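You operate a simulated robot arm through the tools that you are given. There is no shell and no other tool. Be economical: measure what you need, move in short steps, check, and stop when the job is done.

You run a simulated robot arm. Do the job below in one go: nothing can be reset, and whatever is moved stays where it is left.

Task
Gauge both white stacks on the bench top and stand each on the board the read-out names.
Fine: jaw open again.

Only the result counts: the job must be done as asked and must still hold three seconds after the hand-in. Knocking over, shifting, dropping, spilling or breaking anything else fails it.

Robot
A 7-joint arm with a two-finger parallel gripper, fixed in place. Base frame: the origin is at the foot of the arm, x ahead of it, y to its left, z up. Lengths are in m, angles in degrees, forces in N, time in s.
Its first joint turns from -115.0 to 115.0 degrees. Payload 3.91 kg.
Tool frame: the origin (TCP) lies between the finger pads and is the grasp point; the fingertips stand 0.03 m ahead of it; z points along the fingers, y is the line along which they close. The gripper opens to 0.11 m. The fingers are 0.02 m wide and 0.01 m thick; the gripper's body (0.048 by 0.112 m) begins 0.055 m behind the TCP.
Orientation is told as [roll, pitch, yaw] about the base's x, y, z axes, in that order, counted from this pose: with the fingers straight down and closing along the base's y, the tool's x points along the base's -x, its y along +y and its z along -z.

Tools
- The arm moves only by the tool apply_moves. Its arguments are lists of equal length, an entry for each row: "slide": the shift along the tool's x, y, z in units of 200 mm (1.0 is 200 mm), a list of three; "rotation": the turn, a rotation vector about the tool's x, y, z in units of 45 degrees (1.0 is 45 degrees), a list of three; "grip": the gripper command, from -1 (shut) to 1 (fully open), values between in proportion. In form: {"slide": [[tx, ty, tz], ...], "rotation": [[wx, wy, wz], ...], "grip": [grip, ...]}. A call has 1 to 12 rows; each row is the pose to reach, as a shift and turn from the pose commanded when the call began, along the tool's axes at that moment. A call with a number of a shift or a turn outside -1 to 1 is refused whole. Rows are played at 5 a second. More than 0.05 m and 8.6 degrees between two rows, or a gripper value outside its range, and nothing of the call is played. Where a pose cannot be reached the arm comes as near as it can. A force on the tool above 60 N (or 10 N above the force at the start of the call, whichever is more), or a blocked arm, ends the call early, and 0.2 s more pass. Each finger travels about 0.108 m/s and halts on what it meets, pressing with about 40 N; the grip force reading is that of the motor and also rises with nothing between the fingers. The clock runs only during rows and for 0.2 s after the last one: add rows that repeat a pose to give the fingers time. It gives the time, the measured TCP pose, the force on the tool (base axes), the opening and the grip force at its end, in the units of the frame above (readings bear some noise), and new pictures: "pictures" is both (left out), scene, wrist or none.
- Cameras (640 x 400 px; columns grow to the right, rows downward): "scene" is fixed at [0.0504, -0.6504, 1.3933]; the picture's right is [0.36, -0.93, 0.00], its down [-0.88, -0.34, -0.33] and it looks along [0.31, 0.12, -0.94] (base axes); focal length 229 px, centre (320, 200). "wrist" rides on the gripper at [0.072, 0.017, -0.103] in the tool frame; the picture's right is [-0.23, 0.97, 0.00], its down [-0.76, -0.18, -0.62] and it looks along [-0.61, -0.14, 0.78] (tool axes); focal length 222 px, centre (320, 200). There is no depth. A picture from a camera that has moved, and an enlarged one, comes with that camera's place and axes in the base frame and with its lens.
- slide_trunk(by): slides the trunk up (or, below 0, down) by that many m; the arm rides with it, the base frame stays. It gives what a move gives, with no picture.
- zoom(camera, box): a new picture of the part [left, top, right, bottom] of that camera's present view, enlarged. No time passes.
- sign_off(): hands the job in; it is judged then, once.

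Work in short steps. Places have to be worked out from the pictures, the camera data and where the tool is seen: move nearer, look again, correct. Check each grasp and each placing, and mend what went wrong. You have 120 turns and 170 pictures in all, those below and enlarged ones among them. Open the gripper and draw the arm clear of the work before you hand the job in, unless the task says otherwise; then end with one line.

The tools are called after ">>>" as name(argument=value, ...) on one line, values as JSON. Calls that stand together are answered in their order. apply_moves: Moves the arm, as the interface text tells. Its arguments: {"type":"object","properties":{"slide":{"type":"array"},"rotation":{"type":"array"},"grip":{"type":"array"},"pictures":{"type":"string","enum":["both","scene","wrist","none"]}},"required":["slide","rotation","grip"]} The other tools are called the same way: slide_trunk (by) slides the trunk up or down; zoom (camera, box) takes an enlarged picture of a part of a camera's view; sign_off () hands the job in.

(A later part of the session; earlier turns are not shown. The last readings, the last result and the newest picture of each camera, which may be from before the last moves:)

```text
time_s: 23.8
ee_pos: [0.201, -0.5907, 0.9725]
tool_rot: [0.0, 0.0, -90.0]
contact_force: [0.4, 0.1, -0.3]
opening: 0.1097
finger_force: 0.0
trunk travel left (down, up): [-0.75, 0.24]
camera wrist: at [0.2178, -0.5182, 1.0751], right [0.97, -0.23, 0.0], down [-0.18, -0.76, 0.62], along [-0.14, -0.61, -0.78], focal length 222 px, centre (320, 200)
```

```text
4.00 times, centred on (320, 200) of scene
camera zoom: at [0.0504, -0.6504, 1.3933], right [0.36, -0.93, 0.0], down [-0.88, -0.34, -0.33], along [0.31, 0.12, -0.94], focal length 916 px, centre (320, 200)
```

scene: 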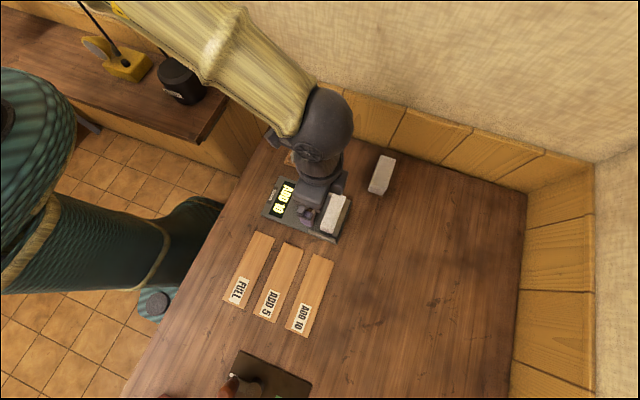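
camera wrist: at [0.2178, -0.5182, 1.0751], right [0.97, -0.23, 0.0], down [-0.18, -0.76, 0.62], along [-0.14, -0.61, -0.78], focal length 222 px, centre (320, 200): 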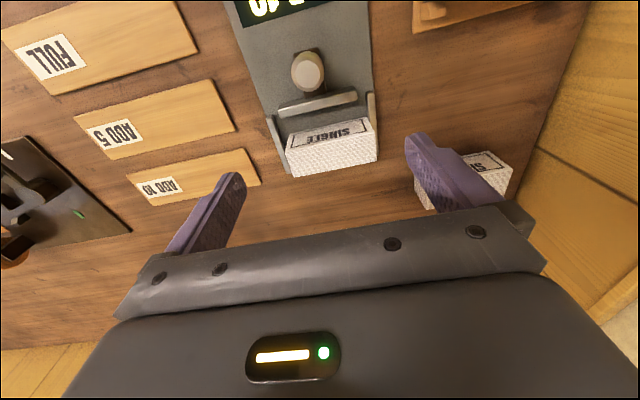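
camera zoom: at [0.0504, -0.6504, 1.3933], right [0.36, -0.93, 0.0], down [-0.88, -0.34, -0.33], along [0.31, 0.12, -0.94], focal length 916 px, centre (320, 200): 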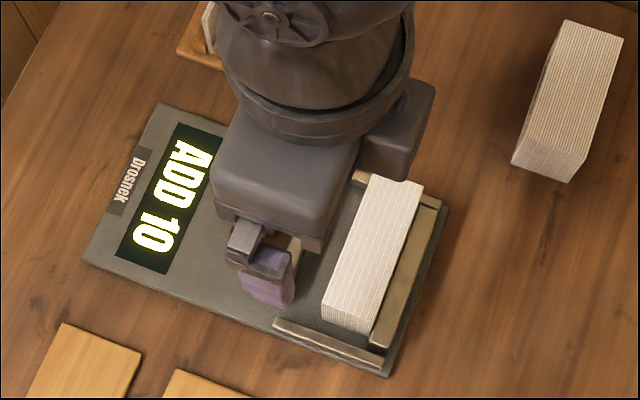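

Stack centre is (0.2045, −0.622), top ≈0.878. Moving over it and lowering with the gripper fully open, fingertips stopping at z≈0.859, above the rails.

>>> apply_moves(slide=[[-0.08, 0.018, 0], [-0.157, 0.018, 0], [-0.157, 0.018, 0.15], [-0.157, 0.018, 0.3], [-0.157, 0.018, 0.38], [-0.157, 0.018, 0.4175], [-0.157, 0.018, 0.4175]], rotation=[[0, 0, 0], [0, 0, 0], [0, 0, 0], [0, 0, 0], [0, 0, 0], [0, 0, 0], [0, 0, 0]], grip=[1, 1, 1, 1, 1, 1, 1])

>>> zoom(camera="wrist", box=[180, 60, 480, 240])

```text
time_s: 25.4
ee_pos: [0.2063, -0.6208, 0.8898]
tool_rot: [0.0, 0.0, -90.0]
contact_force: [-0.4, 0.2, -0.5]
opening: 0.1101
finger_force: 0.0
trunk travel left (down, up): [-0.75, 0.24]
camera wrist: at [0.2228, -0.5486, 0.9925], right [0.97, -0.23, 0.0], down [-0.18, -0.76, 0.62], along [-0.14, -0.61, -0.78], focal length 222 px, centre (320, 200)
```

scene: 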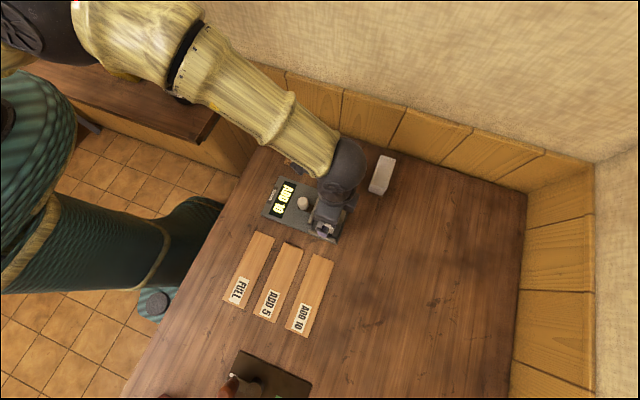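
wrist: 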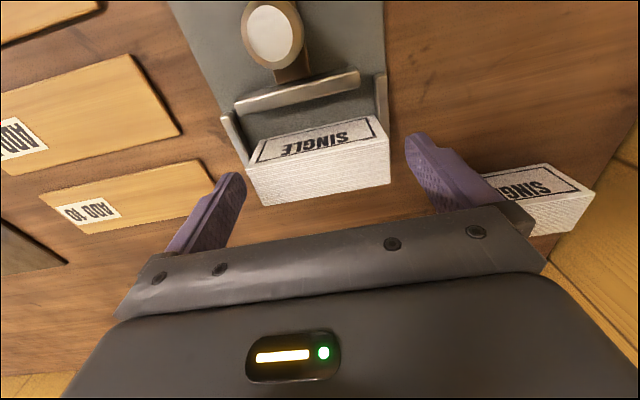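

```text
2.13 times, centred on (330, 150) of wrist
camera zoom: at [0.2228, -0.5486, 0.9925], right [0.97, -0.23, 0.0], down [-0.18, -0.76, 0.62], along [-0.14, -0.61, -0.78], focal length 474 px, centre (299, 307)
```

zoom: 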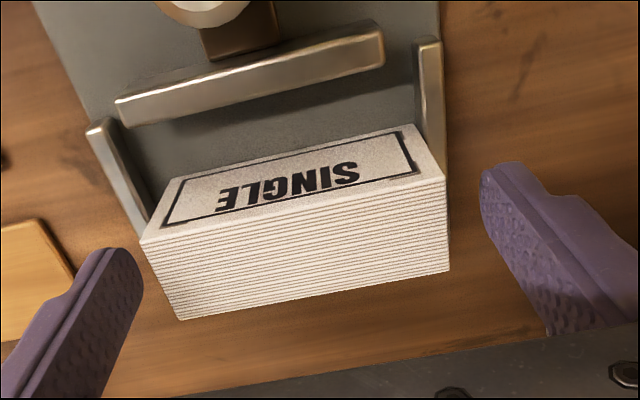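

Well centred (stack centre 0.2055, −0.620). Close along x.

>>> apply_moves(slide=[[0, 0, 0], [0, 0, 0], [0, 0, 0], [0, 0, 0]], rotation=[[0, 0, 0], [0, 0, 0], [0, 0, 0], [0, 0, 0]], grip=[0.6, 0.3, 0.1, 0.1], pictures="none")

>>> apply_moves(slide=[[0, 0, -0.02], [0, 0, -0.08], [0, 0, -0.2], [0, 0, -0.4], [0, 0, -0.4]], rotation=[[0, 0, 0], [0, 0, 0], [0, 0, 0], [0, 0, 0], [0, 0, 0]], grip=[0.1, 0.1, 0.1, 0.1, 0.1])

```text
time_s: 26.4
ee_pos: [0.2046, -0.6207, 0.8903]
tool_rot: [-0.1, 0.0, -89.9]
contact_force: [-2.2, 0.4, -0.5]
opening: 0.0893
finger_force: 40.3
trunk travel left (down, up): [-0.75, 0.24]
```

```text
time_s: 27.6
ee_pos: [0.2045, -0.6215, 0.9693]
tool_rot: [0.0, 0.1, -89.9]
contact_force: [1.0, -0.5, -1.2]
opening: 0.089
finger_force: 40.2
trunk travel left (down, up): [-0.75, 0.24]
camera wrist: at [0.2228, -0.5506, 1.072], right [0.97, -0.23, 0.0], down [-0.18, -0.76, 0.62], along [-0.14, -0.61, -0.78], focal length 222 px, centre (320, 200)
```

scene: 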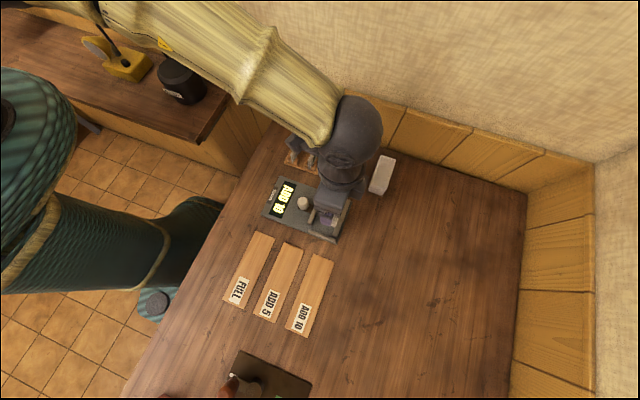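
wrist: 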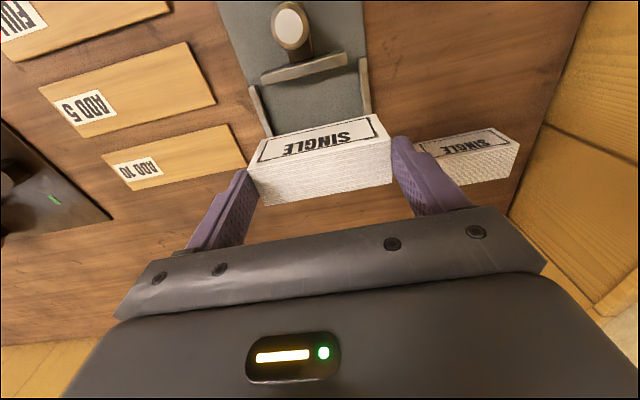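

Lifted cleanly (89 mm long). The ADD 10 board spans x≈−0.069…0.105, y≈−0.614…−0.667; I carry the stack above its centre (0.018, −0.6405).

>>> apply_moves(slide=[[-0.02, -0.2, 0], [-0.04, -0.4, 0], [-0.06, -0.6, 0], [-0.08, -0.8, 0], [-0.095, -0.9325, 0], [-0.095, -0.9325, 0.15], [-0.095, -0.9325, 0.29], [-0.095, -0.9325, 0.29]], rotation=[[0, 0, 0], [0, 0, 0], [0, 0, 0], [0, 0, 0], [0, 0, 0], [0, 0, 0], [0, 0, 0], [0, 0, 0]], grip=[0.1, 0.1, 0.1, 0.1, 0.1, 0.1, 0.1, 0.1])

>>> zoom(camera="wrist", box=[150, 40, 470, 240])

>>> zoom(camera="scene", box=[210, 220, 370, 350])

```text
time_s: 29.4
ee_pos: [0.0176, -0.6391, 0.912]
tool_rot: [0.0, 0.0, -90.0]
contact_force: [0.3, 0.2, -1.0]
opening: 0.0889
finger_force: 40.3
trunk travel left (down, up): [-0.75, 0.24]
camera wrist: at [0.0351, -0.5667, 1.0142], right [0.97, -0.23, 0.0], down [-0.18, -0.76, 0.62], along [-0.14, -0.61, -0.78], focal length 222 px, centre (320, 200)
```

scene: 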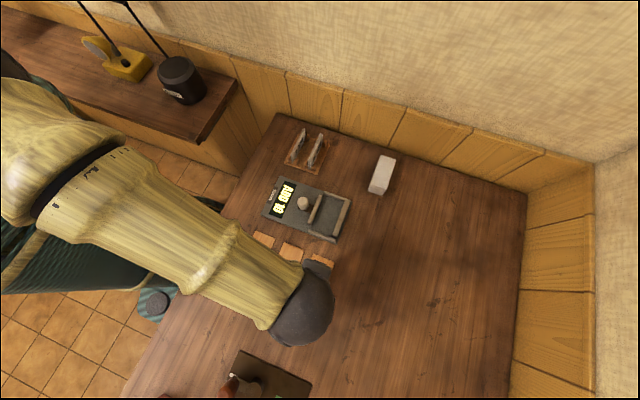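
wrist: 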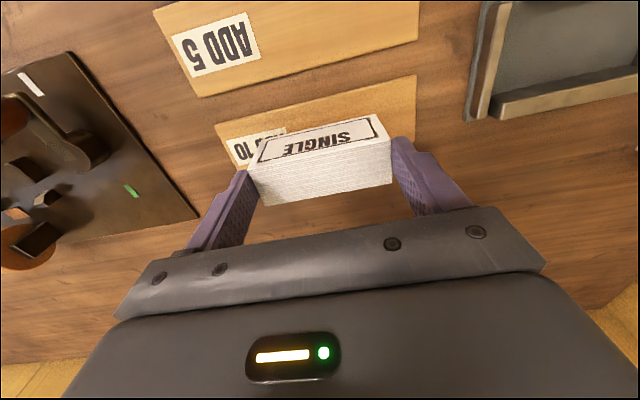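

```text
2.00 times, centred on (310, 140) of wrist
camera zoom: at [0.0351, -0.5667, 1.0142], right [0.97, -0.23, 0.0], down [-0.18, -0.76, 0.62], along [-0.14, -0.61, -0.78], focal length 444 px, centre (340, 320)
```

zoom: 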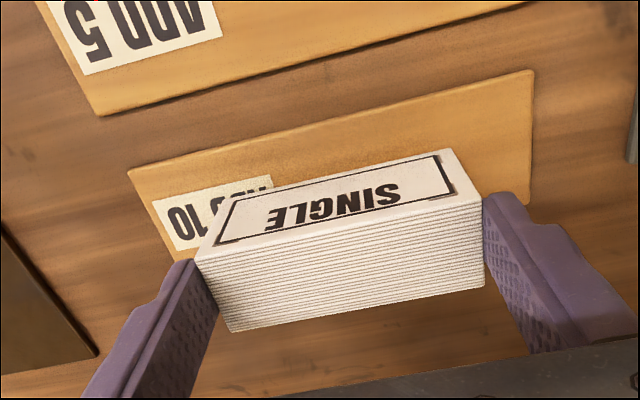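

```text
3.08 times, centred on (290, 285) of scene
camera zoom: at [0.0504, -0.6504, 1.3933], right [0.36, -0.93, 0.0], down [-0.88, -0.34, -0.33], along [0.31, 0.12, -0.94], focal length 705 px, centre (412, -62)
```

zoom: 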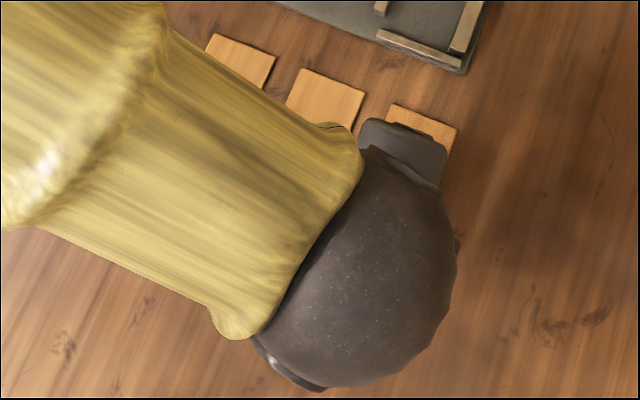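

Aligned over the board (board centre ≈0.0145, −0.640). Lowering guardedly.

>>> apply_moves(slide=[[-0.005, 0, 0.04], [-0.005, 0, 0.065], [-0.005, 0, 0.075], [-0.005, 0, 0.085], [-0.005, 0, 0.095], [-0.005, 0, 0.1], [-0.005, 0, 0.1]], rotation=[[0, 0, 0], [0, 0, 0], [0, 0, 0], [0, 0, 0], [0, 0, 0], [0, 0, 0], [0, 0, 0]], grip=[0.1, 0.1, 0.1, 0.1, 0.1, 0.1, 0.1], pictures="wrist")

```text
time_s: 31.0
ee_pos: [0.019, -0.6413, 0.8917]
tool_rot: [-0.1, 0.0, -90.0]
contact_force: [0.6, -0.5, -1.7]
opening: 0.0892
finger_force: 39.9
trunk travel left (down, up): [-0.75, 0.24]
camera wrist: at [0.0367, -0.5696, 0.9938], right [0.97, -0.23, 0.0], down [-0.18, -0.76, 0.62], along [-0.14, -0.61, -0.78], focal length 222 px, centre (320, 200)
```

wrist: 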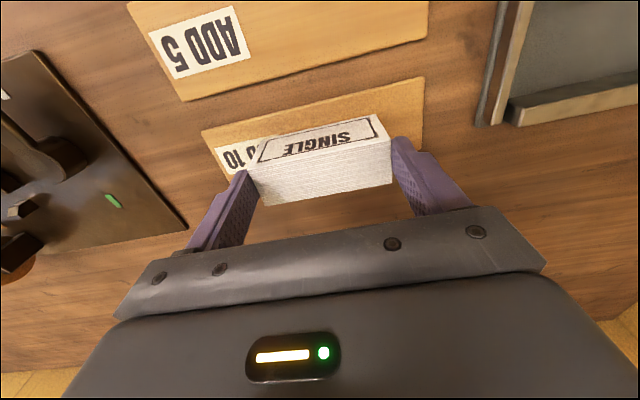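

No contact yet; further down in 1.5 mm steps.

>>> apply_moves(slide=[[0, 0, 0.0075], [0, 0, 0.015], [0, 0, 0.0225], [0, 0, 0.0225]], rotation=[[0, 0, 0], [0, 0, 0], [0, 0, 0], [0, 0, 0]], grip=[0.1, 0.1, 0.1, 0.1], pictures="none")

```text
time_s: 32.0
ee_pos: [0.019, -0.6415, 0.8897]
tool_rot: [-0.1, -0.3, -90.1]
contact_force: [1.4, 3.9, 14.4]
opening: 0.0893
finger_force: 39.9
trunk travel left (down, up): [-0.75, 0.24]
```

Contact at 14 N: the stack is on the board. Release gently and rise.

>>> apply_moves(slide=[[0, 0, -0.008], [0, 0, -0.008], [0, 0, -0.008], [0, 0, -0.008], [0, 0, -0.1], [0, 0, -0.25], [0, 0, -0.45], [0, 0, -0.45]], rotation=[[0, 0, 0], [0, 0, 0], [0, 0, 0], [0, 0, 0], [0, 0, 0], [0, 0, 0], [0, 0, 0], [0, 0, 0]], grip=[0.6, 0.9, 1, 1, 1, 1, 1, 1], pictures="wrist")

>>> zoom(camera="wrist", box=[150, 0, 470, 220])

```text
time_s: 33.8
ee_pos: [0.0174, -0.6403, 0.9776]
tool_rot: [0.0, 0.0, -90.1]
contact_force: [-1.0, 0.0, 0.8]
opening: 0.11
finger_force: 0.0
trunk travel left (down, up): [-0.75, 0.24]
camera wrist: at [0.0349, -0.5686, 1.0799], right [0.97, -0.23, 0.0], down [-0.18, -0.76, 0.62], along [-0.14, -0.61, -0.78], focal length 222 px, centre (320, 200)
```

wrist: 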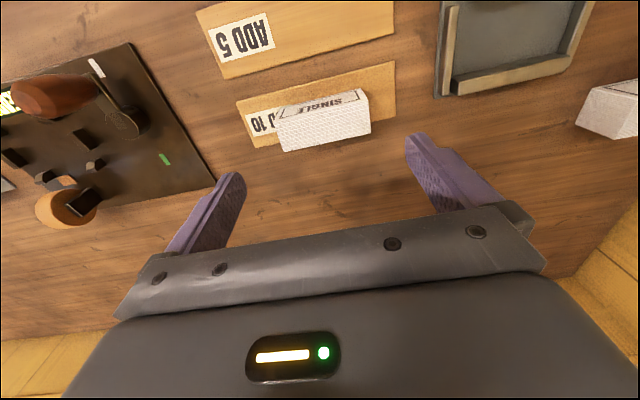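

```text
1.82 times, centred on (310, 110) of wrist
camera zoom: at [0.0349, -0.5686, 1.0799], right [0.97, -0.23, 0.0], down [-0.18, -0.76, 0.62], along [-0.14, -0.61, -0.78], focal length 404 px, centre (338, 364)
```

zoom: 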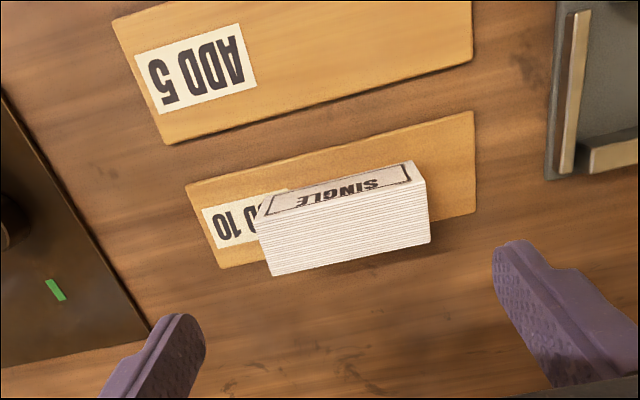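

The narrow stack stands on ADD 10. Now turn back and travel to above the wide stack (≈0.347, −0.717).

>>> apply_moves(slide=[[-0.033, 0.167, 0], [-0.067, 0.333, 0], [-0.1, 0.5, 0], [-0.133, 0.667, 0], [-0.167, 0.833, 0], [-0.2, 1.0, 0], [-0.2, 1.0, 0]], rotation=[[0, 0, -0.167], [0, 0, -0.333], [0, 0, -0.5], [0, 0, -0.667], [0, 0, -0.833], [0, 0, -1.0], [0, 0, -1.0]], grip=[0.9, 0.8, 0.7, 0.64, 0.64, 0.64, 0.64], pictures="none")

>>> apply_moves(slide=[[-0.1, 0.055, 0], [-0.2, 0.11, 0], [-0.3, 0.165, 0], [-0.4, 0.22, 0], [-0.5, 0.275, 0], [-0.59, 0.33, 0], [-0.59, 0.33, 0]], rotation=[[0, 0, -0.167], [0, 0, -0.333], [0, 0, -0.5], [0, 0, -0.667], [0, 0, -0.833], [0, 0, -1.0], [0, 0, -1.0]], grip=[0.64, 0.64, 0.64, 0.64, 0.64, 0.64, 0.64])

>>> zoom(camera="wrist", box=[200, 0, 440, 220])

```text
time_s: 35.4
ee_pos: [0.2149, -0.6823, 0.9769]
tool_rot: [-0.1, 0.0, -45.1]
contact_force: [0.1, -0.5, -0.5]
opening: 0.0902
finger_force: 0.1
trunk travel left (down, up): [-0.75, 0.24]
```

```text
time_s: 37.0
ee_pos: [0.3208, -0.6518, 0.9827]
tool_rot: [-0.1, 0.0, 0.1]
contact_force: [0.7, 0.2, 0.0]
opening: 0.0904
finger_force: 0.1
out of reach, approached as far as the arm can: row 1, 2, 3, 4, 5, 6, 7
trunk travel left (down, up): [-0.75, 0.24]
camera wrist: at [0.2488, -0.6352, 1.0846], right [0.23, 0.97, 0.0], down [0.76, -0.18, 0.62], along [0.61, -0.14, -0.78], focal length 222 px, centre (320, 200)
```

scene: 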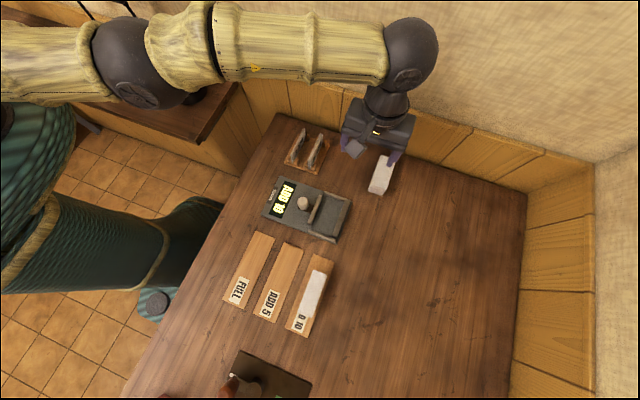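
wrist: 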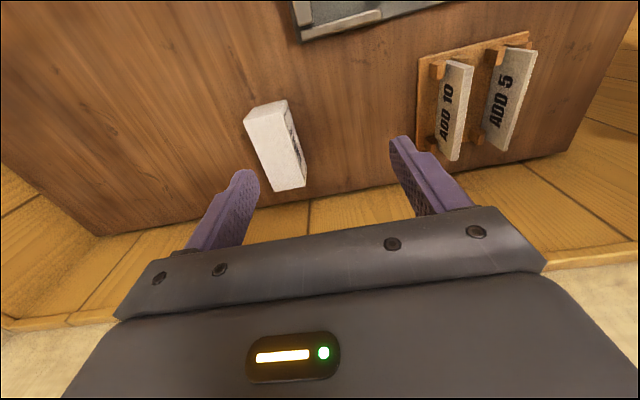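

```text
1.82 times, centred on (320, 110) of wrist
camera zoom: at [0.2488, -0.6352, 1.0846], right [0.23, 0.97, 0.0], down [0.76, -0.18, 0.62], along [0.61, -0.14, -0.78], focal length 404 px, centre (320, 364)
```

zoom: 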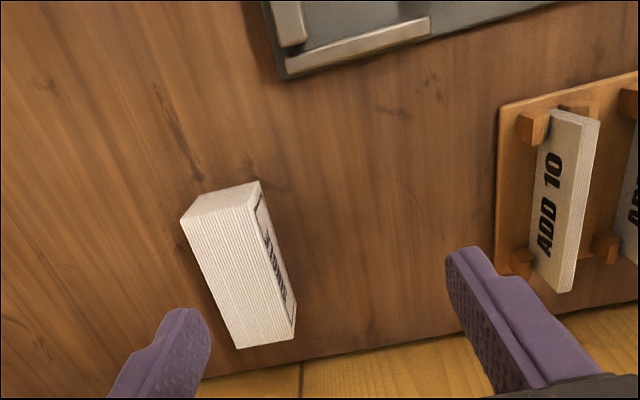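

Out of reach here: the wide stack's centre is (0.348, −0.705), about 6 cm beyond. Lowering the trunk should extend the arm's reach at this height; fingertips have ~8 cm clearance, so slide down 4 cm first and see.

>>> slide_trunk(by=-0.04)

```text
time_s: 37.8
ee_pos: [0.3219, -0.6525, 0.9421]
tool_rot: [0.0, -0.1, 0.0]
contact_force: [0.4, -0.2, 0.2]
opening: 0.09
finger_force: 0.0
trunk travel left (down, up): [-0.71, 0.28]
```

Now raise the TCP 10 cm (pulling in slightly) to see which pose the commands count from.

>>> apply_moves(slide=[[0, 0.07, -0.17], [0, 0.13, -0.33], [0, 0.2, -0.5], [0, 0.2, -0.5]], rotation=[[0, 0, 0], [0, 0, 0], [0, 0, 0], [0, 0, 0]], grip=[0.64, 0.64, 0.64, 0.64], pictures="none")

```text
time_s: 38.8
ee_pos: [0.323, -0.6096, 1.043]
tool_rot: [0.0, 0.0, 0.0]
contact_force: [-0.1, -0.2, 0.2]
opening: 0.0903
finger_force: 0.0
trunk travel left (down, up): [-0.71, 0.28]
```

>>> slide_trunk(by=-0.08)

>>> apply_moves(slide=[[-0.03, -0.12, 0], [-0.06, -0.24, 0], [-0.09, -0.36, 0], [-0.125, -0.475, 0], [-0.125, -0.475, 0]], rotation=[[0, 0, 0], [0, 0, 0], [0, 0, 0], [0, 0, 0], [0, 0, 0]], grip=[0.64, 0.64, 0.64, 0.64, 0.64])

```text
time_s: 40.0
ee_pos: [0.3213, -0.6096, 0.9633]
tool_rot: [0.1, 0.0, 0.0]
contact_force: [0.4, -0.4, 0.2]
opening: 0.0905
finger_force: 0.2
trunk travel left (down, up): [-0.63, 0.36]
```

```text
time_s: 41.2
ee_pos: [0.3242, -0.6411, 0.9538]
tool_rot: [0.1, 0.2, 0.0]
contact_force: [0.3, -0.3, 0.2]
opening: 0.0903
finger_force: 0.0
out of reach, approached as far as the arm can: row 2, 3, 4, 5
trunk travel left (down, up): [-0.63, 0.36]
camera wrist: at [0.2519, -0.6261, 1.0564], right [0.23, 0.97, 0.0], down [0.76, -0.18, 0.62], along [0.61, -0.14, -0.78], focal length 222 px, centre (320, 200)
```

scene: 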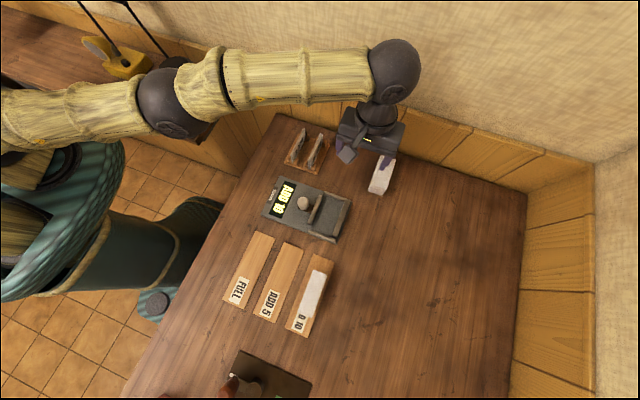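
wrist: 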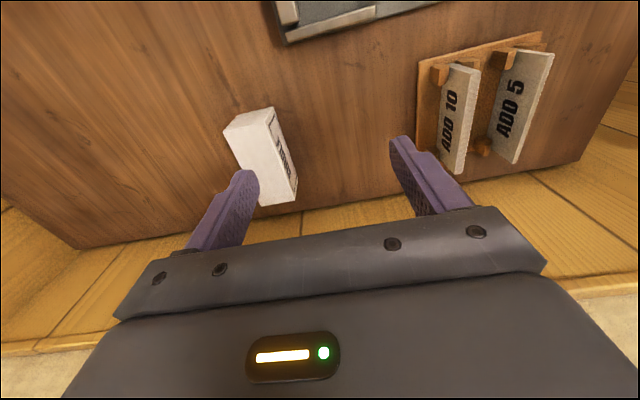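

Max horizontal reach with the tool straight down falls ~6 cm short whatever the trunk height. Plan: turn the gripper 90° (closing along x, onto the stack's end faces) and tilt it ~22° outward toward −y, which keeps the pads parallel to those faces. First back off, rise and turn.

>>> apply_moves(slide=[[0.017, 0.05, -0.04], [0.033, 0.1, -0.08], [0.05, 0.15, -0.12], [0.067, 0.2, -0.16], [0.083, 0.25, -0.2], [0.1, 0.3, -0.24], [0.1, 0.3, -0.24]], rotation=[[0, 0, 0.167], [0, 0, 0.333], [0, 0, 0.5], [0, 0, 0.667], [0, 0, 0.833], [0, 0, 1.0], [0, 0, 1.0]], grip=[0.64, 0.64, 0.7, 0.8, 0.9, 1, 1], pictures="none")

>>> apply_moves(slide=[[0, 0, 0], [0, 0, 0], [0, 0, 0], [0, 0, 0], [0, 0, 0], [0, 0, 0], [0, 0, 0]], rotation=[[0, 0, 0.167], [0, 0, 0.333], [0, 0, 0.5], [0, 0, 0.667], [0, 0, 0.833], [0, 0, 1.0], [0, 0, 1.0]], grip=[1, 1, 1, 1, 1, 1, 1], pictures="none")

>>> apply_moves(slide=[[0, 0, 0], [0, 0, 0], [0, 0, 0], [0, 0, 0]], rotation=[[0, -0.17, 0], [0, -0.33, 0], [0, -0.49, 0], [0, -0.49, 0]], grip=[1, 1, 1, 1])

```text
time_s: 42.8
ee_pos: [0.3046, -0.5865, 1.003]
tool_rot: [0.0, 0.0, -45.1]
contact_force: [-0.7, -0.1, -0.5]
opening: 0.1097
finger_force: 0.1
trunk travel left (down, up): [-0.63, 0.36]
```

```text
time_s: 44.4
ee_pos: [0.3033, -0.586, 1.0035]
tool_rot: [0.0, 0.0, -90.1]
contact_force: [0.2, -0.3, -0.8]
opening: 0.1101
finger_force: 0.1
trunk travel left (down, up): [-0.63, 0.36]
```

```text
time_s: 45.4
ee_pos: [0.3047, -0.5848, 1.0037]
tool_rot: [0.0, -22.2, -90.0]
contact_force: [0.3, 0.3, -1.0]
opening: 0.1099
finger_force: 0.1
trunk travel left (down, up): [-0.63, 0.36]
camera wrist: at [0.3218, -0.4798, 1.0702], right [0.97, -0.21, 0.09], down [-0.18, -0.47, 0.86], along [-0.14, -0.86, -0.5], focal length 222 px, centre (320, 200)
```

scene: 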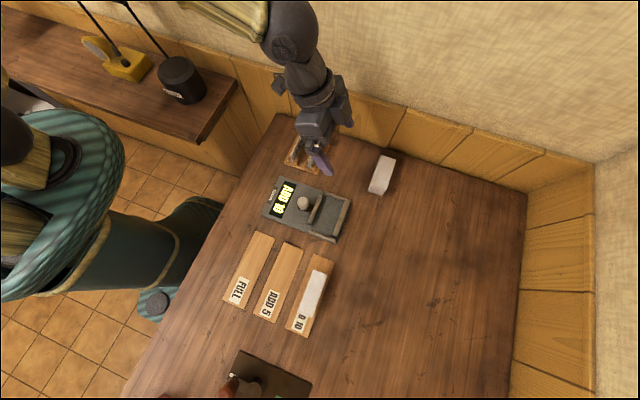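
wrist: 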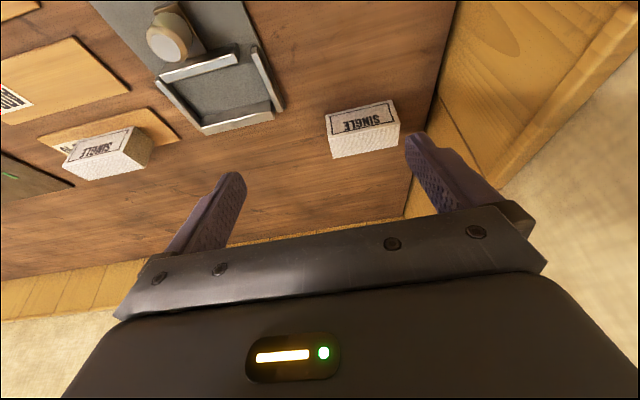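

Tilt is in the right direction, and the wall is at x≈0.454, leaving ~4 cm behind the finger. Move to above the wide stack at z≈0.96.

>>> apply_moves(slide=[[-0.11, 0.054, 0.104], [-0.22, 0.108, 0.208], [-0.33, 0.162, 0.312], [-0.44, 0.2165, 0.416], [-0.44, 0.2165, 0.416]], rotation=[[0, 0, 0], [0, 0, 0], [0, 0, 0], [0, 0, 0], [0, 0, 0]], grip=[1, 1, 1, 1, 1])

>>> zoom(camera="wrist", box=[180, 20, 480, 220])

```text
time_s: 46.6
ee_pos: [0.3485, -0.7014, 0.9576]
tool_rot: [0.0, -22.0, -90.0]
contact_force: [0.4, 0.9, -0.6]
opening: 0.1097
finger_force: 0.1
trunk travel left (down, up): [-0.63, 0.36]
camera wrist: at [0.3659, -0.595, 1.0254], right [0.97, -0.21, 0.08], down [-0.18, -0.47, 0.86], along [-0.14, -0.86, -0.5], focal length 222 px, centre (320, 200)
```

scene: 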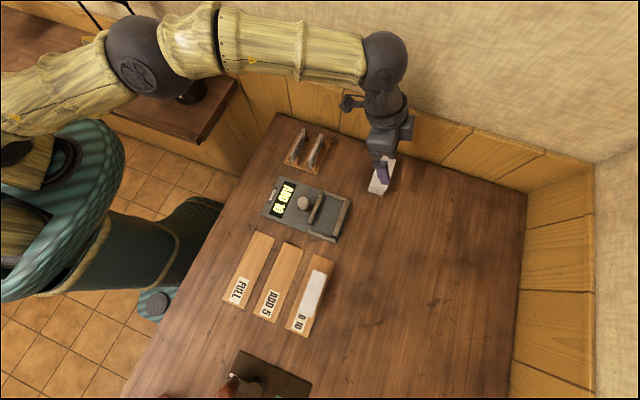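
wrist: 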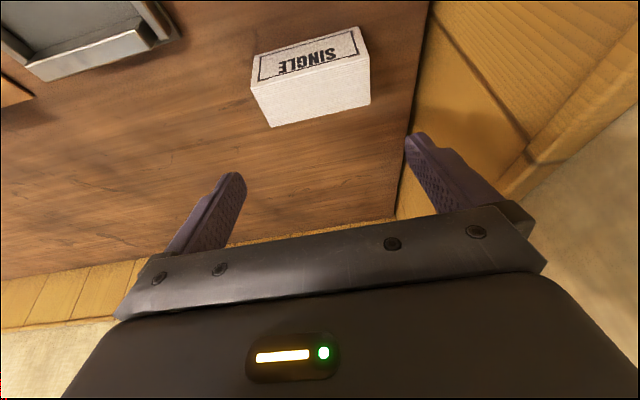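

```text
2.00 times, centred on (330, 120) of wrist
camera zoom: at [0.3659, -0.595, 1.0254], right [0.97, -0.21, 0.08], down [-0.18, -0.47, 0.86], along [-0.14, -0.86, -0.5], focal length 444 px, centre (300, 360)
```

zoom: 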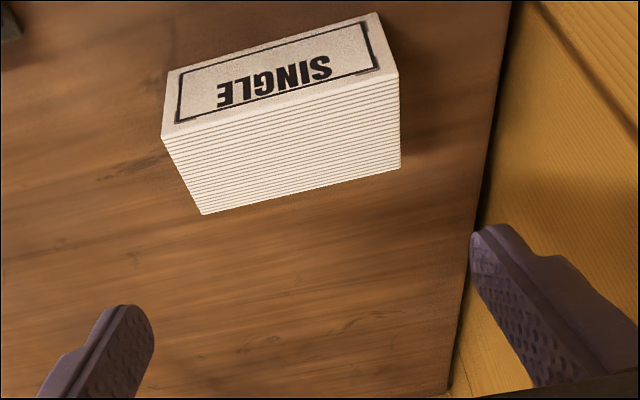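

Stack centre (0.351, −0.703), 37–40 mm thick, comfortably reachable now. Descend vertically so the tips overlap its upper 2–3 cm.

>>> apply_moves(slide=[[0.05, 0.0125, 0.1], [0.1, 0.0125, 0.2], [0.14, 0.0125, 0.29], [0.1725, 0.0125, 0.3545], [0.1725, 0.0125, 0.3545]], rotation=[[0, 0, 0], [0, 0, 0], [0, 0, 0], [0, 0, 0], [0, 0, 0]], grip=[1, 1, 1, 1, 1], pictures="wrist")

>>> zoom(camera="wrist", box=[180, 60, 480, 240])

>>> zoom(camera="scene", box=[320, 110, 440, 210])

```text
time_s: 47.8
ee_pos: [0.3497, -0.6957, 0.8819]
tool_rot: [0.0, -21.9, -89.9]
contact_force: [1.1, 0.1, 0.5]
opening: 0.1099
finger_force: 0.2
trunk travel left (down, up): [-0.63, 0.36]
camera wrist: at [0.3663, -0.5894, 0.9493], right [0.97, -0.21, 0.09], down [-0.18, -0.47, 0.86], along [-0.14, -0.86, -0.5], focal length 222 px, centre (320, 200)
```

wrist: 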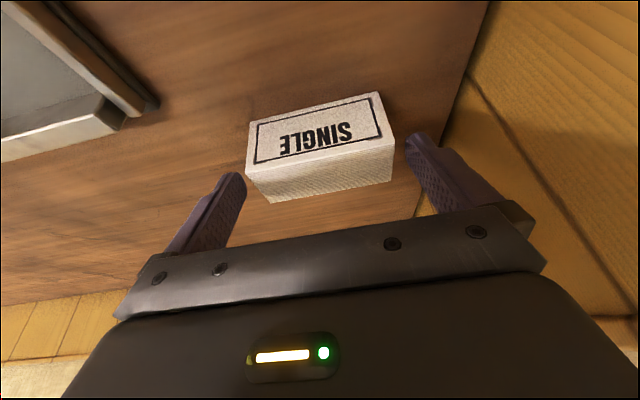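

```text
2.13 times, centred on (330, 150) of wrist
camera zoom: at [0.3663, -0.5894, 0.9493], right [0.97, -0.21, 0.09], down [-0.18, -0.47, 0.86], along [-0.14, -0.86, -0.5], focal length 474 px, centre (299, 307)
```

zoom: 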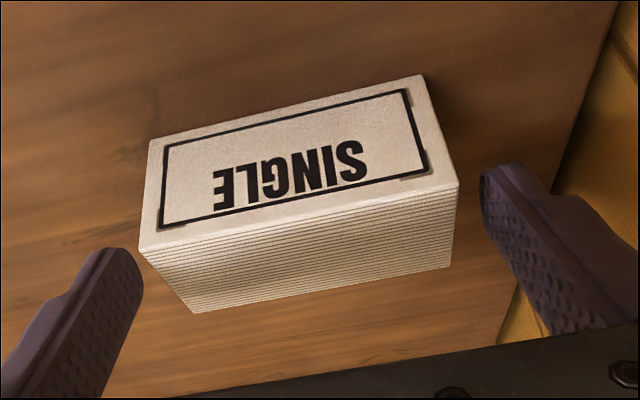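

```text
4.00 times, centred on (380, 160) of scene
camera zoom: at [0.0504, -0.6504, 1.3933], right [0.36, -0.93, 0.0], down [-0.88, -0.34, -0.33], along [0.31, 0.12, -0.94], focal length 916 px, centre (80, 360)
```

zoom: 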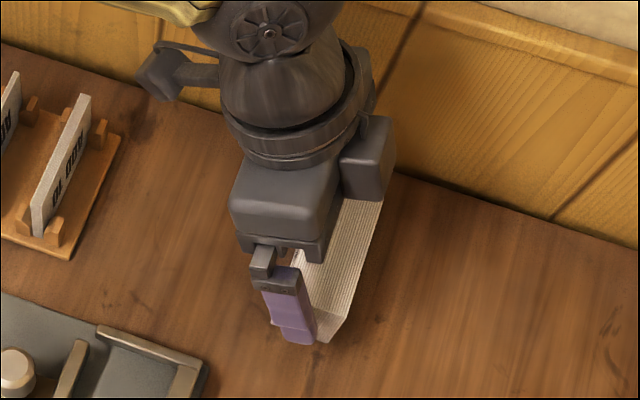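

Centred; tips overlap ~15 mm, so go 6 mm lower and close.

>>> apply_moves(slide=[[0.011, 0.005, 0.028], [0.011, 0.005, 0.028], [0.011, 0.005, 0.028], [0.011, 0.005, 0.028], [0.011, 0.005, 0.028]], rotation=[[0, 0, 0], [0, 0, 0], [0, 0, 0], [0, 0, 0], [0, 0, 0]], grip=[1, 0.6, 0.3, 0.1, 0.1], pictures="none")

>>> apply_moves(slide=[[-0.0075, 0, -0.0185], [-0.03, 0, -0.074], [-0.075, 0, -0.185], [-0.15, 0, -0.37], [-0.15, 0, -0.37]], rotation=[[0, 0, 0], [0, 0, 0], [0, 0, 0], [0, 0, 0], [0, 0, 0]], grip=[0.1, 0.1, 0.1, 0.1, 0.1])

```text
time_s: 49.0
ee_pos: [0.3503, -0.6939, 0.8748]
tool_rot: [0.0, -21.9, -90.1]
contact_force: [-0.5, 0.0, -0.2]
opening: 0.0891
finger_force: 40.2
trunk travel left (down, up): [-0.63, 0.36]
```

```text
time_s: 50.2
ee_pos: [0.3484, -0.6927, 0.9546]
tool_rot: [0.0, -22.1, -89.9]
contact_force: [-0.3, -0.4, -0.9]
opening: 0.0893
finger_force: 39.7
trunk travel left (down, up): [-0.63, 0.36]
camera wrist: at [0.3658, -0.5879, 1.0227], right [0.97, -0.21, 0.09], down [-0.18, -0.47, 0.86], along [-0.14, -0.86, -0.5], focal length 222 px, centre (320, 200)
```

scene: 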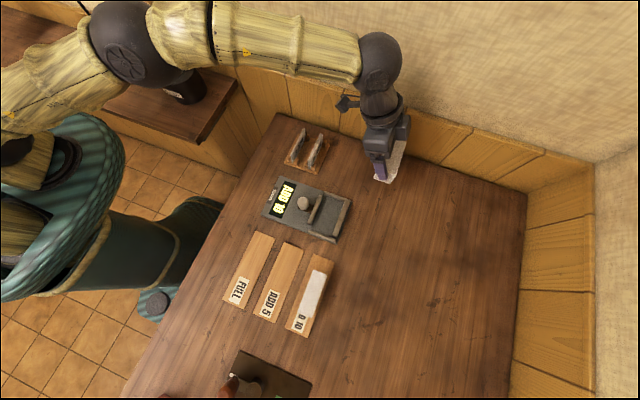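
wrist: 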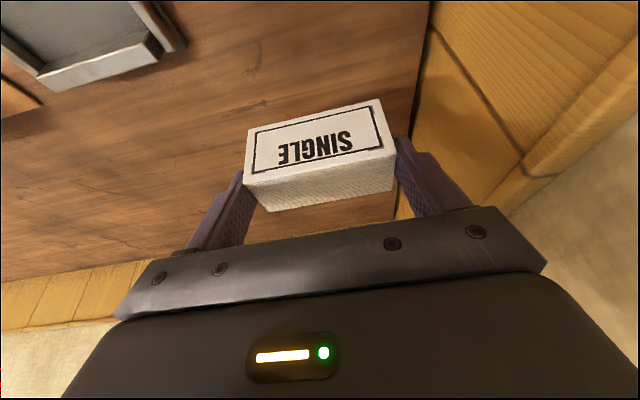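

Held firmly at 89 mm and level. Carry it (same tilt) to above the gauge bed, TCP ≈ (0.203, −0.600, 0.96).

>>> apply_moves(slide=[[0.084, -0.145, -0.04], [0.168, -0.29, -0.08], [0.252, -0.436, -0.118], [0.336, -0.58, -0.158], [0.42, -0.727, -0.197], [0.42, -0.727, -0.197]], rotation=[[0, 0, 0], [0, 0, 0], [0, 0, 0], [0, 0, 0], [0, 0, 0], [0, 0, 0]], grip=[0.1, 0.1, 0.1, 0.1, 0.1, 0.1])

>>> zoom(camera="wrist", box=[180, 20, 480, 220])

>>> zoom(camera="scene", box=[250, 150, 390, 250])

```text
time_s: 51.6
ee_pos: [0.2076, -0.5986, 0.9595]
tool_rot: [0.0, -22.1, -90.0]
contact_force: [0.8, 0.3, -1.0]
opening: 0.0893
finger_force: 40.2
trunk travel left (down, up): [-0.63, 0.36]
camera wrist: at [0.2247, -0.4935, 1.027], right [0.97, -0.21, 0.09], down [-0.18, -0.47, 0.86], along [-0.14, -0.86, -0.5], focal length 222 px, centre (320, 200)
```

scene: 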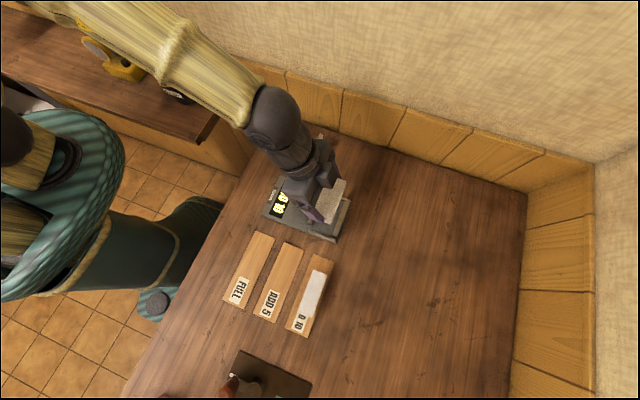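
wrist: 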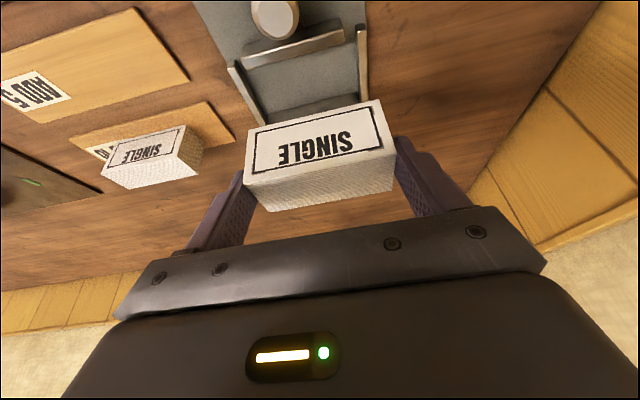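

```text
2.00 times, centred on (330, 120) of wrist
camera zoom: at [0.2247, -0.4935, 1.027], right [0.97, -0.21, 0.09], down [-0.18, -0.47, 0.86], along [-0.14, -0.86, -0.5], focal length 444 px, centre (300, 360)
```

zoom: 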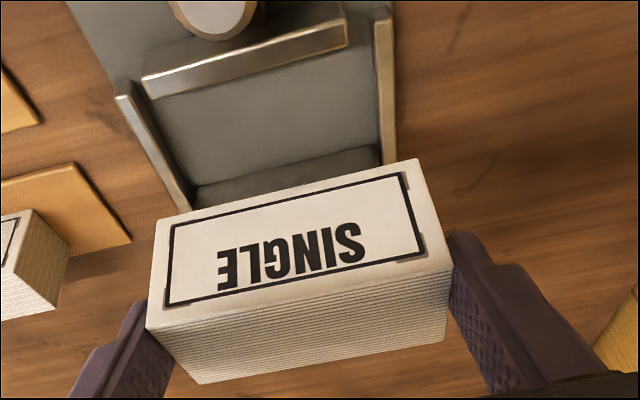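

```text
4.00 times, centred on (320, 200) of scene
camera zoom: at [0.0504, -0.6504, 1.3933], right [0.36, -0.93, 0.0], down [-0.88, -0.34, -0.33], along [0.31, 0.12, -0.94], focal length 916 px, centre (320, 200)
```

zoom: 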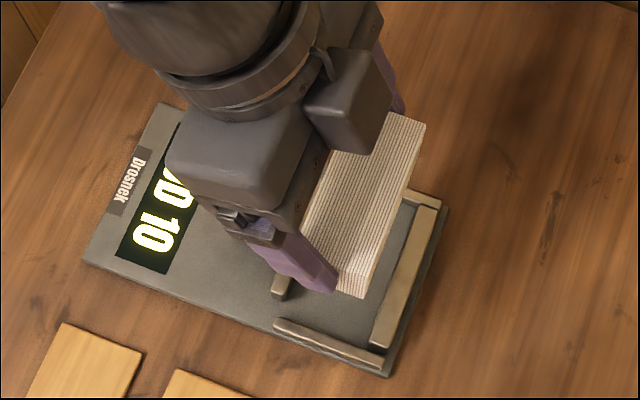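

The bed is centred at ≈(0.200, −0.612) with ~7 mm spare each side. Correct position and lower to just above the rails.

>>> apply_moves(slide=[[-0.02, -0.033, 0.008], [0.02, -0.033, 0.1], [0.063, -0.033, 0.215], [0.063, -0.033, 0.215]], rotation=[[0, 0, 0], [0, 0, 0], [0, 0, 0], [0, 0, 0]], grip=[0.1, 0.1, 0.1, 0.1])

>>> zoom(camera="wrist", box=[180, 20, 480, 220])

>>> zoom(camera="scene", box=[250, 150, 390, 250])

```text
time_s: 52.6
ee_pos: [0.199, -0.6044, 0.9129]
tool_rot: [0.0, -22.0, -90.0]
contact_force: [0.1, -0.3, -0.7]
opening: 0.0894
finger_force: 40.5
trunk travel left (down, up): [-0.63, 0.36]
camera wrist: at [0.2155, -0.4992, 0.9807], right [0.97, -0.21, 0.09], down [-0.18, -0.47, 0.86], along [-0.14, -0.86, -0.5], focal length 222 px, centre (320, 200)
```

scene: 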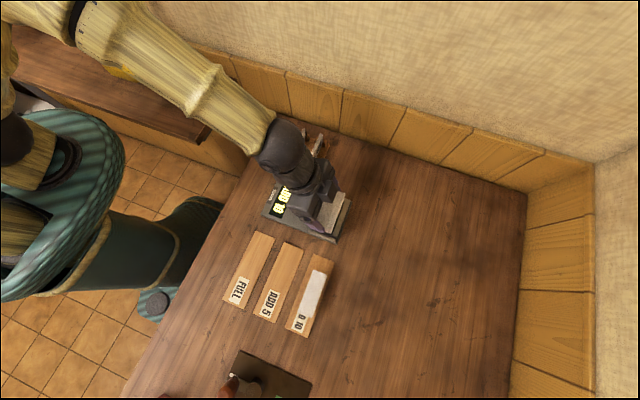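
wrist: 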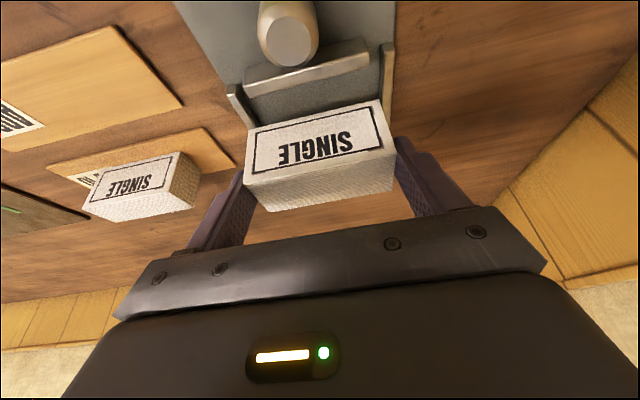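

```text
2.00 times, centred on (330, 120) of wrist
camera zoom: at [0.2155, -0.4992, 0.9807], right [0.97, -0.21, 0.09], down [-0.18, -0.47, 0.86], along [-0.14, -0.86, -0.5], focal length 444 px, centre (300, 360)
```

zoom: 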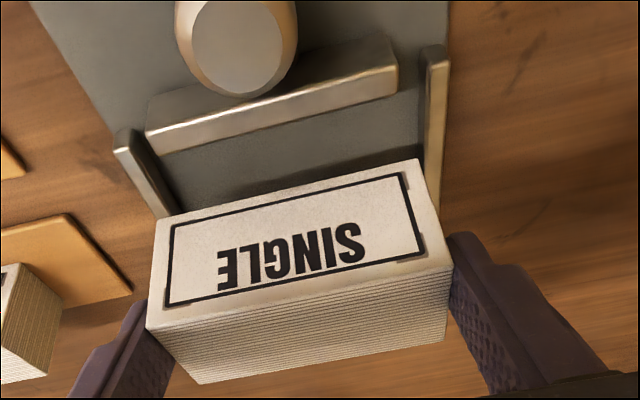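

```text
4.00 times, centred on (320, 200) of scene
camera zoom: at [0.0504, -0.6504, 1.3933], right [0.36, -0.93, 0.0], down [-0.88, -0.34, -0.33], along [0.31, 0.12, -0.94], focal length 916 px, centre (320, 200)
```

zoom: 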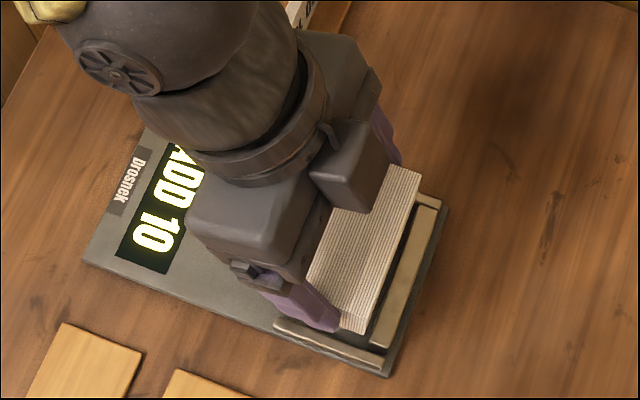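

Position good (tiny +2.5 mm x correction). Lower toward plate contact (expected TCP z≈0.881).

>>> apply_moves(slide=[[0.0, 0.0125, 0], [0.022, 0.0125, 0.05], [0.041, 0.0125, 0.1], [0.049, 0.0125, 0.12], [0.053, 0.0125, 0.13], [0.053, 0.0125, 0.13]], rotation=[[0, 0, 0], [0, 0, 0], [0, 0, 0], [0, 0, 0], [0, 0, 0], [0, 0, 0]], grip=[0.1, 0.1, 0.1, 0.1, 0.1, 0.1])

>>> zoom(camera="wrist", box=[180, 20, 480, 220])

>>> zoom(camera="scene", box=[250, 150, 390, 250])

```text
time_s: 54.0
ee_pos: [0.2028, -0.6052, 0.8858]
tool_rot: [-0.2, -22.0, -90.0]
contact_force: [0.8, -0.1, -1.0]
opening: 0.0893
finger_force: 40.0
trunk travel left (down, up): [-0.63, 0.36]
camera wrist: at [0.22, -0.4993, 0.9531], right [0.97, -0.21, 0.08], down [-0.18, -0.47, 0.86], along [-0.14, -0.86, -0.5], focal length 222 px, centre (320, 200)
```

scene: 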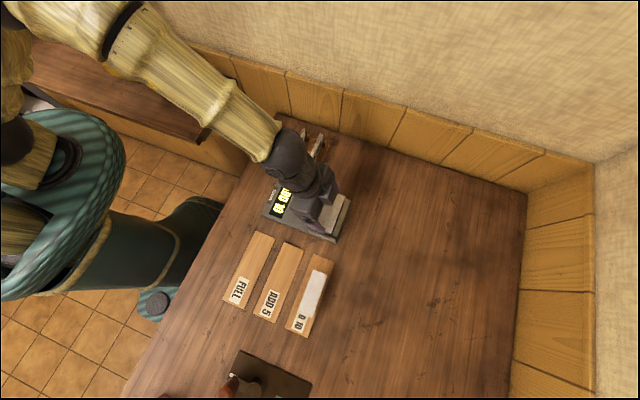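
wrist: 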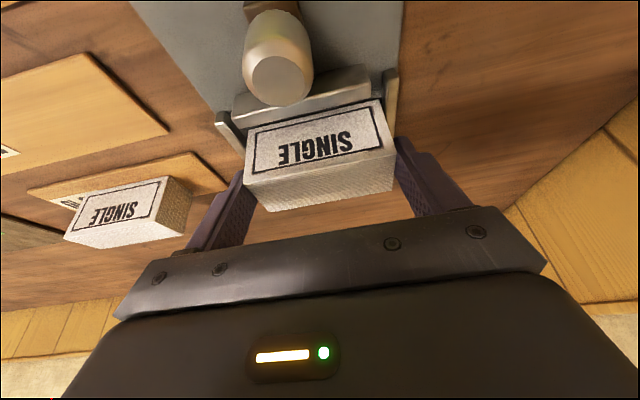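

```text
2.00 times, centred on (330, 120) of wrist
camera zoom: at [0.22, -0.4993, 0.9531], right [0.97, -0.21, 0.08], down [-0.18, -0.47, 0.86], along [-0.14, -0.86, -0.5], focal length 444 px, centre (300, 360)
```

zoom: 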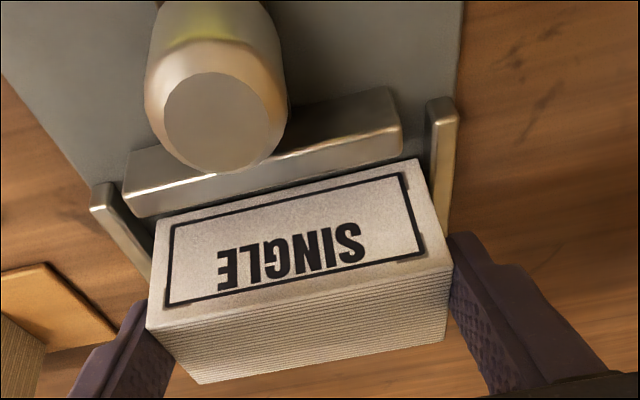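

```text
4.00 times, centred on (320, 200) of scene
camera zoom: at [0.0504, -0.6504, 1.3933], right [0.36, -0.93, 0.0], down [-0.88, -0.34, -0.33], along [0.31, 0.12, -0.94], focal length 916 px, centre (320, 200)
```

zoom: 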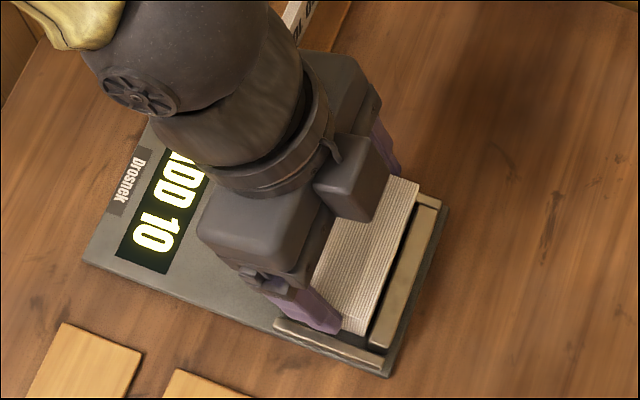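

No contact yet, and aligned. Continue down in ~1.5 mm steps.

>>> apply_moves(slide=[[0.003, 0, 0.007], [0.006, 0, 0.014], [0.009, 0, 0.021], [0.012, 0, 0.028], [0.012, 0, 0.028]], rotation=[[0, 0, 0], [0, 0, 0], [0, 0, 0], [0, 0, 0], [0, 0, 0]], grip=[0.1, 0.1, 0.1, 0.1, 0.1], pictures="none")

```text
time_s: 55.2
ee_pos: [0.2006, -0.605, 0.8804]
tool_rot: [-0.1, -22.1, -90.0]
contact_force: [0.6, 0.8, 0.5]
opening: 0.0892
finger_force: 40.0
trunk travel left (down, up): [-0.63, 0.36]
```

>>> apply_moves(slide=[[0.003, 0, 0.007], [0.006, 0, 0.014], [0.006, 0, 0.014]], rotation=[[0, 0, 0], [0, 0, 0], [0, 0, 0]], grip=[0.1, 0.1, 0.1], pictures="none")

```text
time_s: 56.0
ee_pos: [0.201, -0.6041, 0.8801]
tool_rot: [0.1, -22.5, -90.0]
contact_force: [-1.5, -1.8, 18.6]
opening: 0.0891
finger_force: 40.1
trunk travel left (down, up): [-0.63, 0.36]
```

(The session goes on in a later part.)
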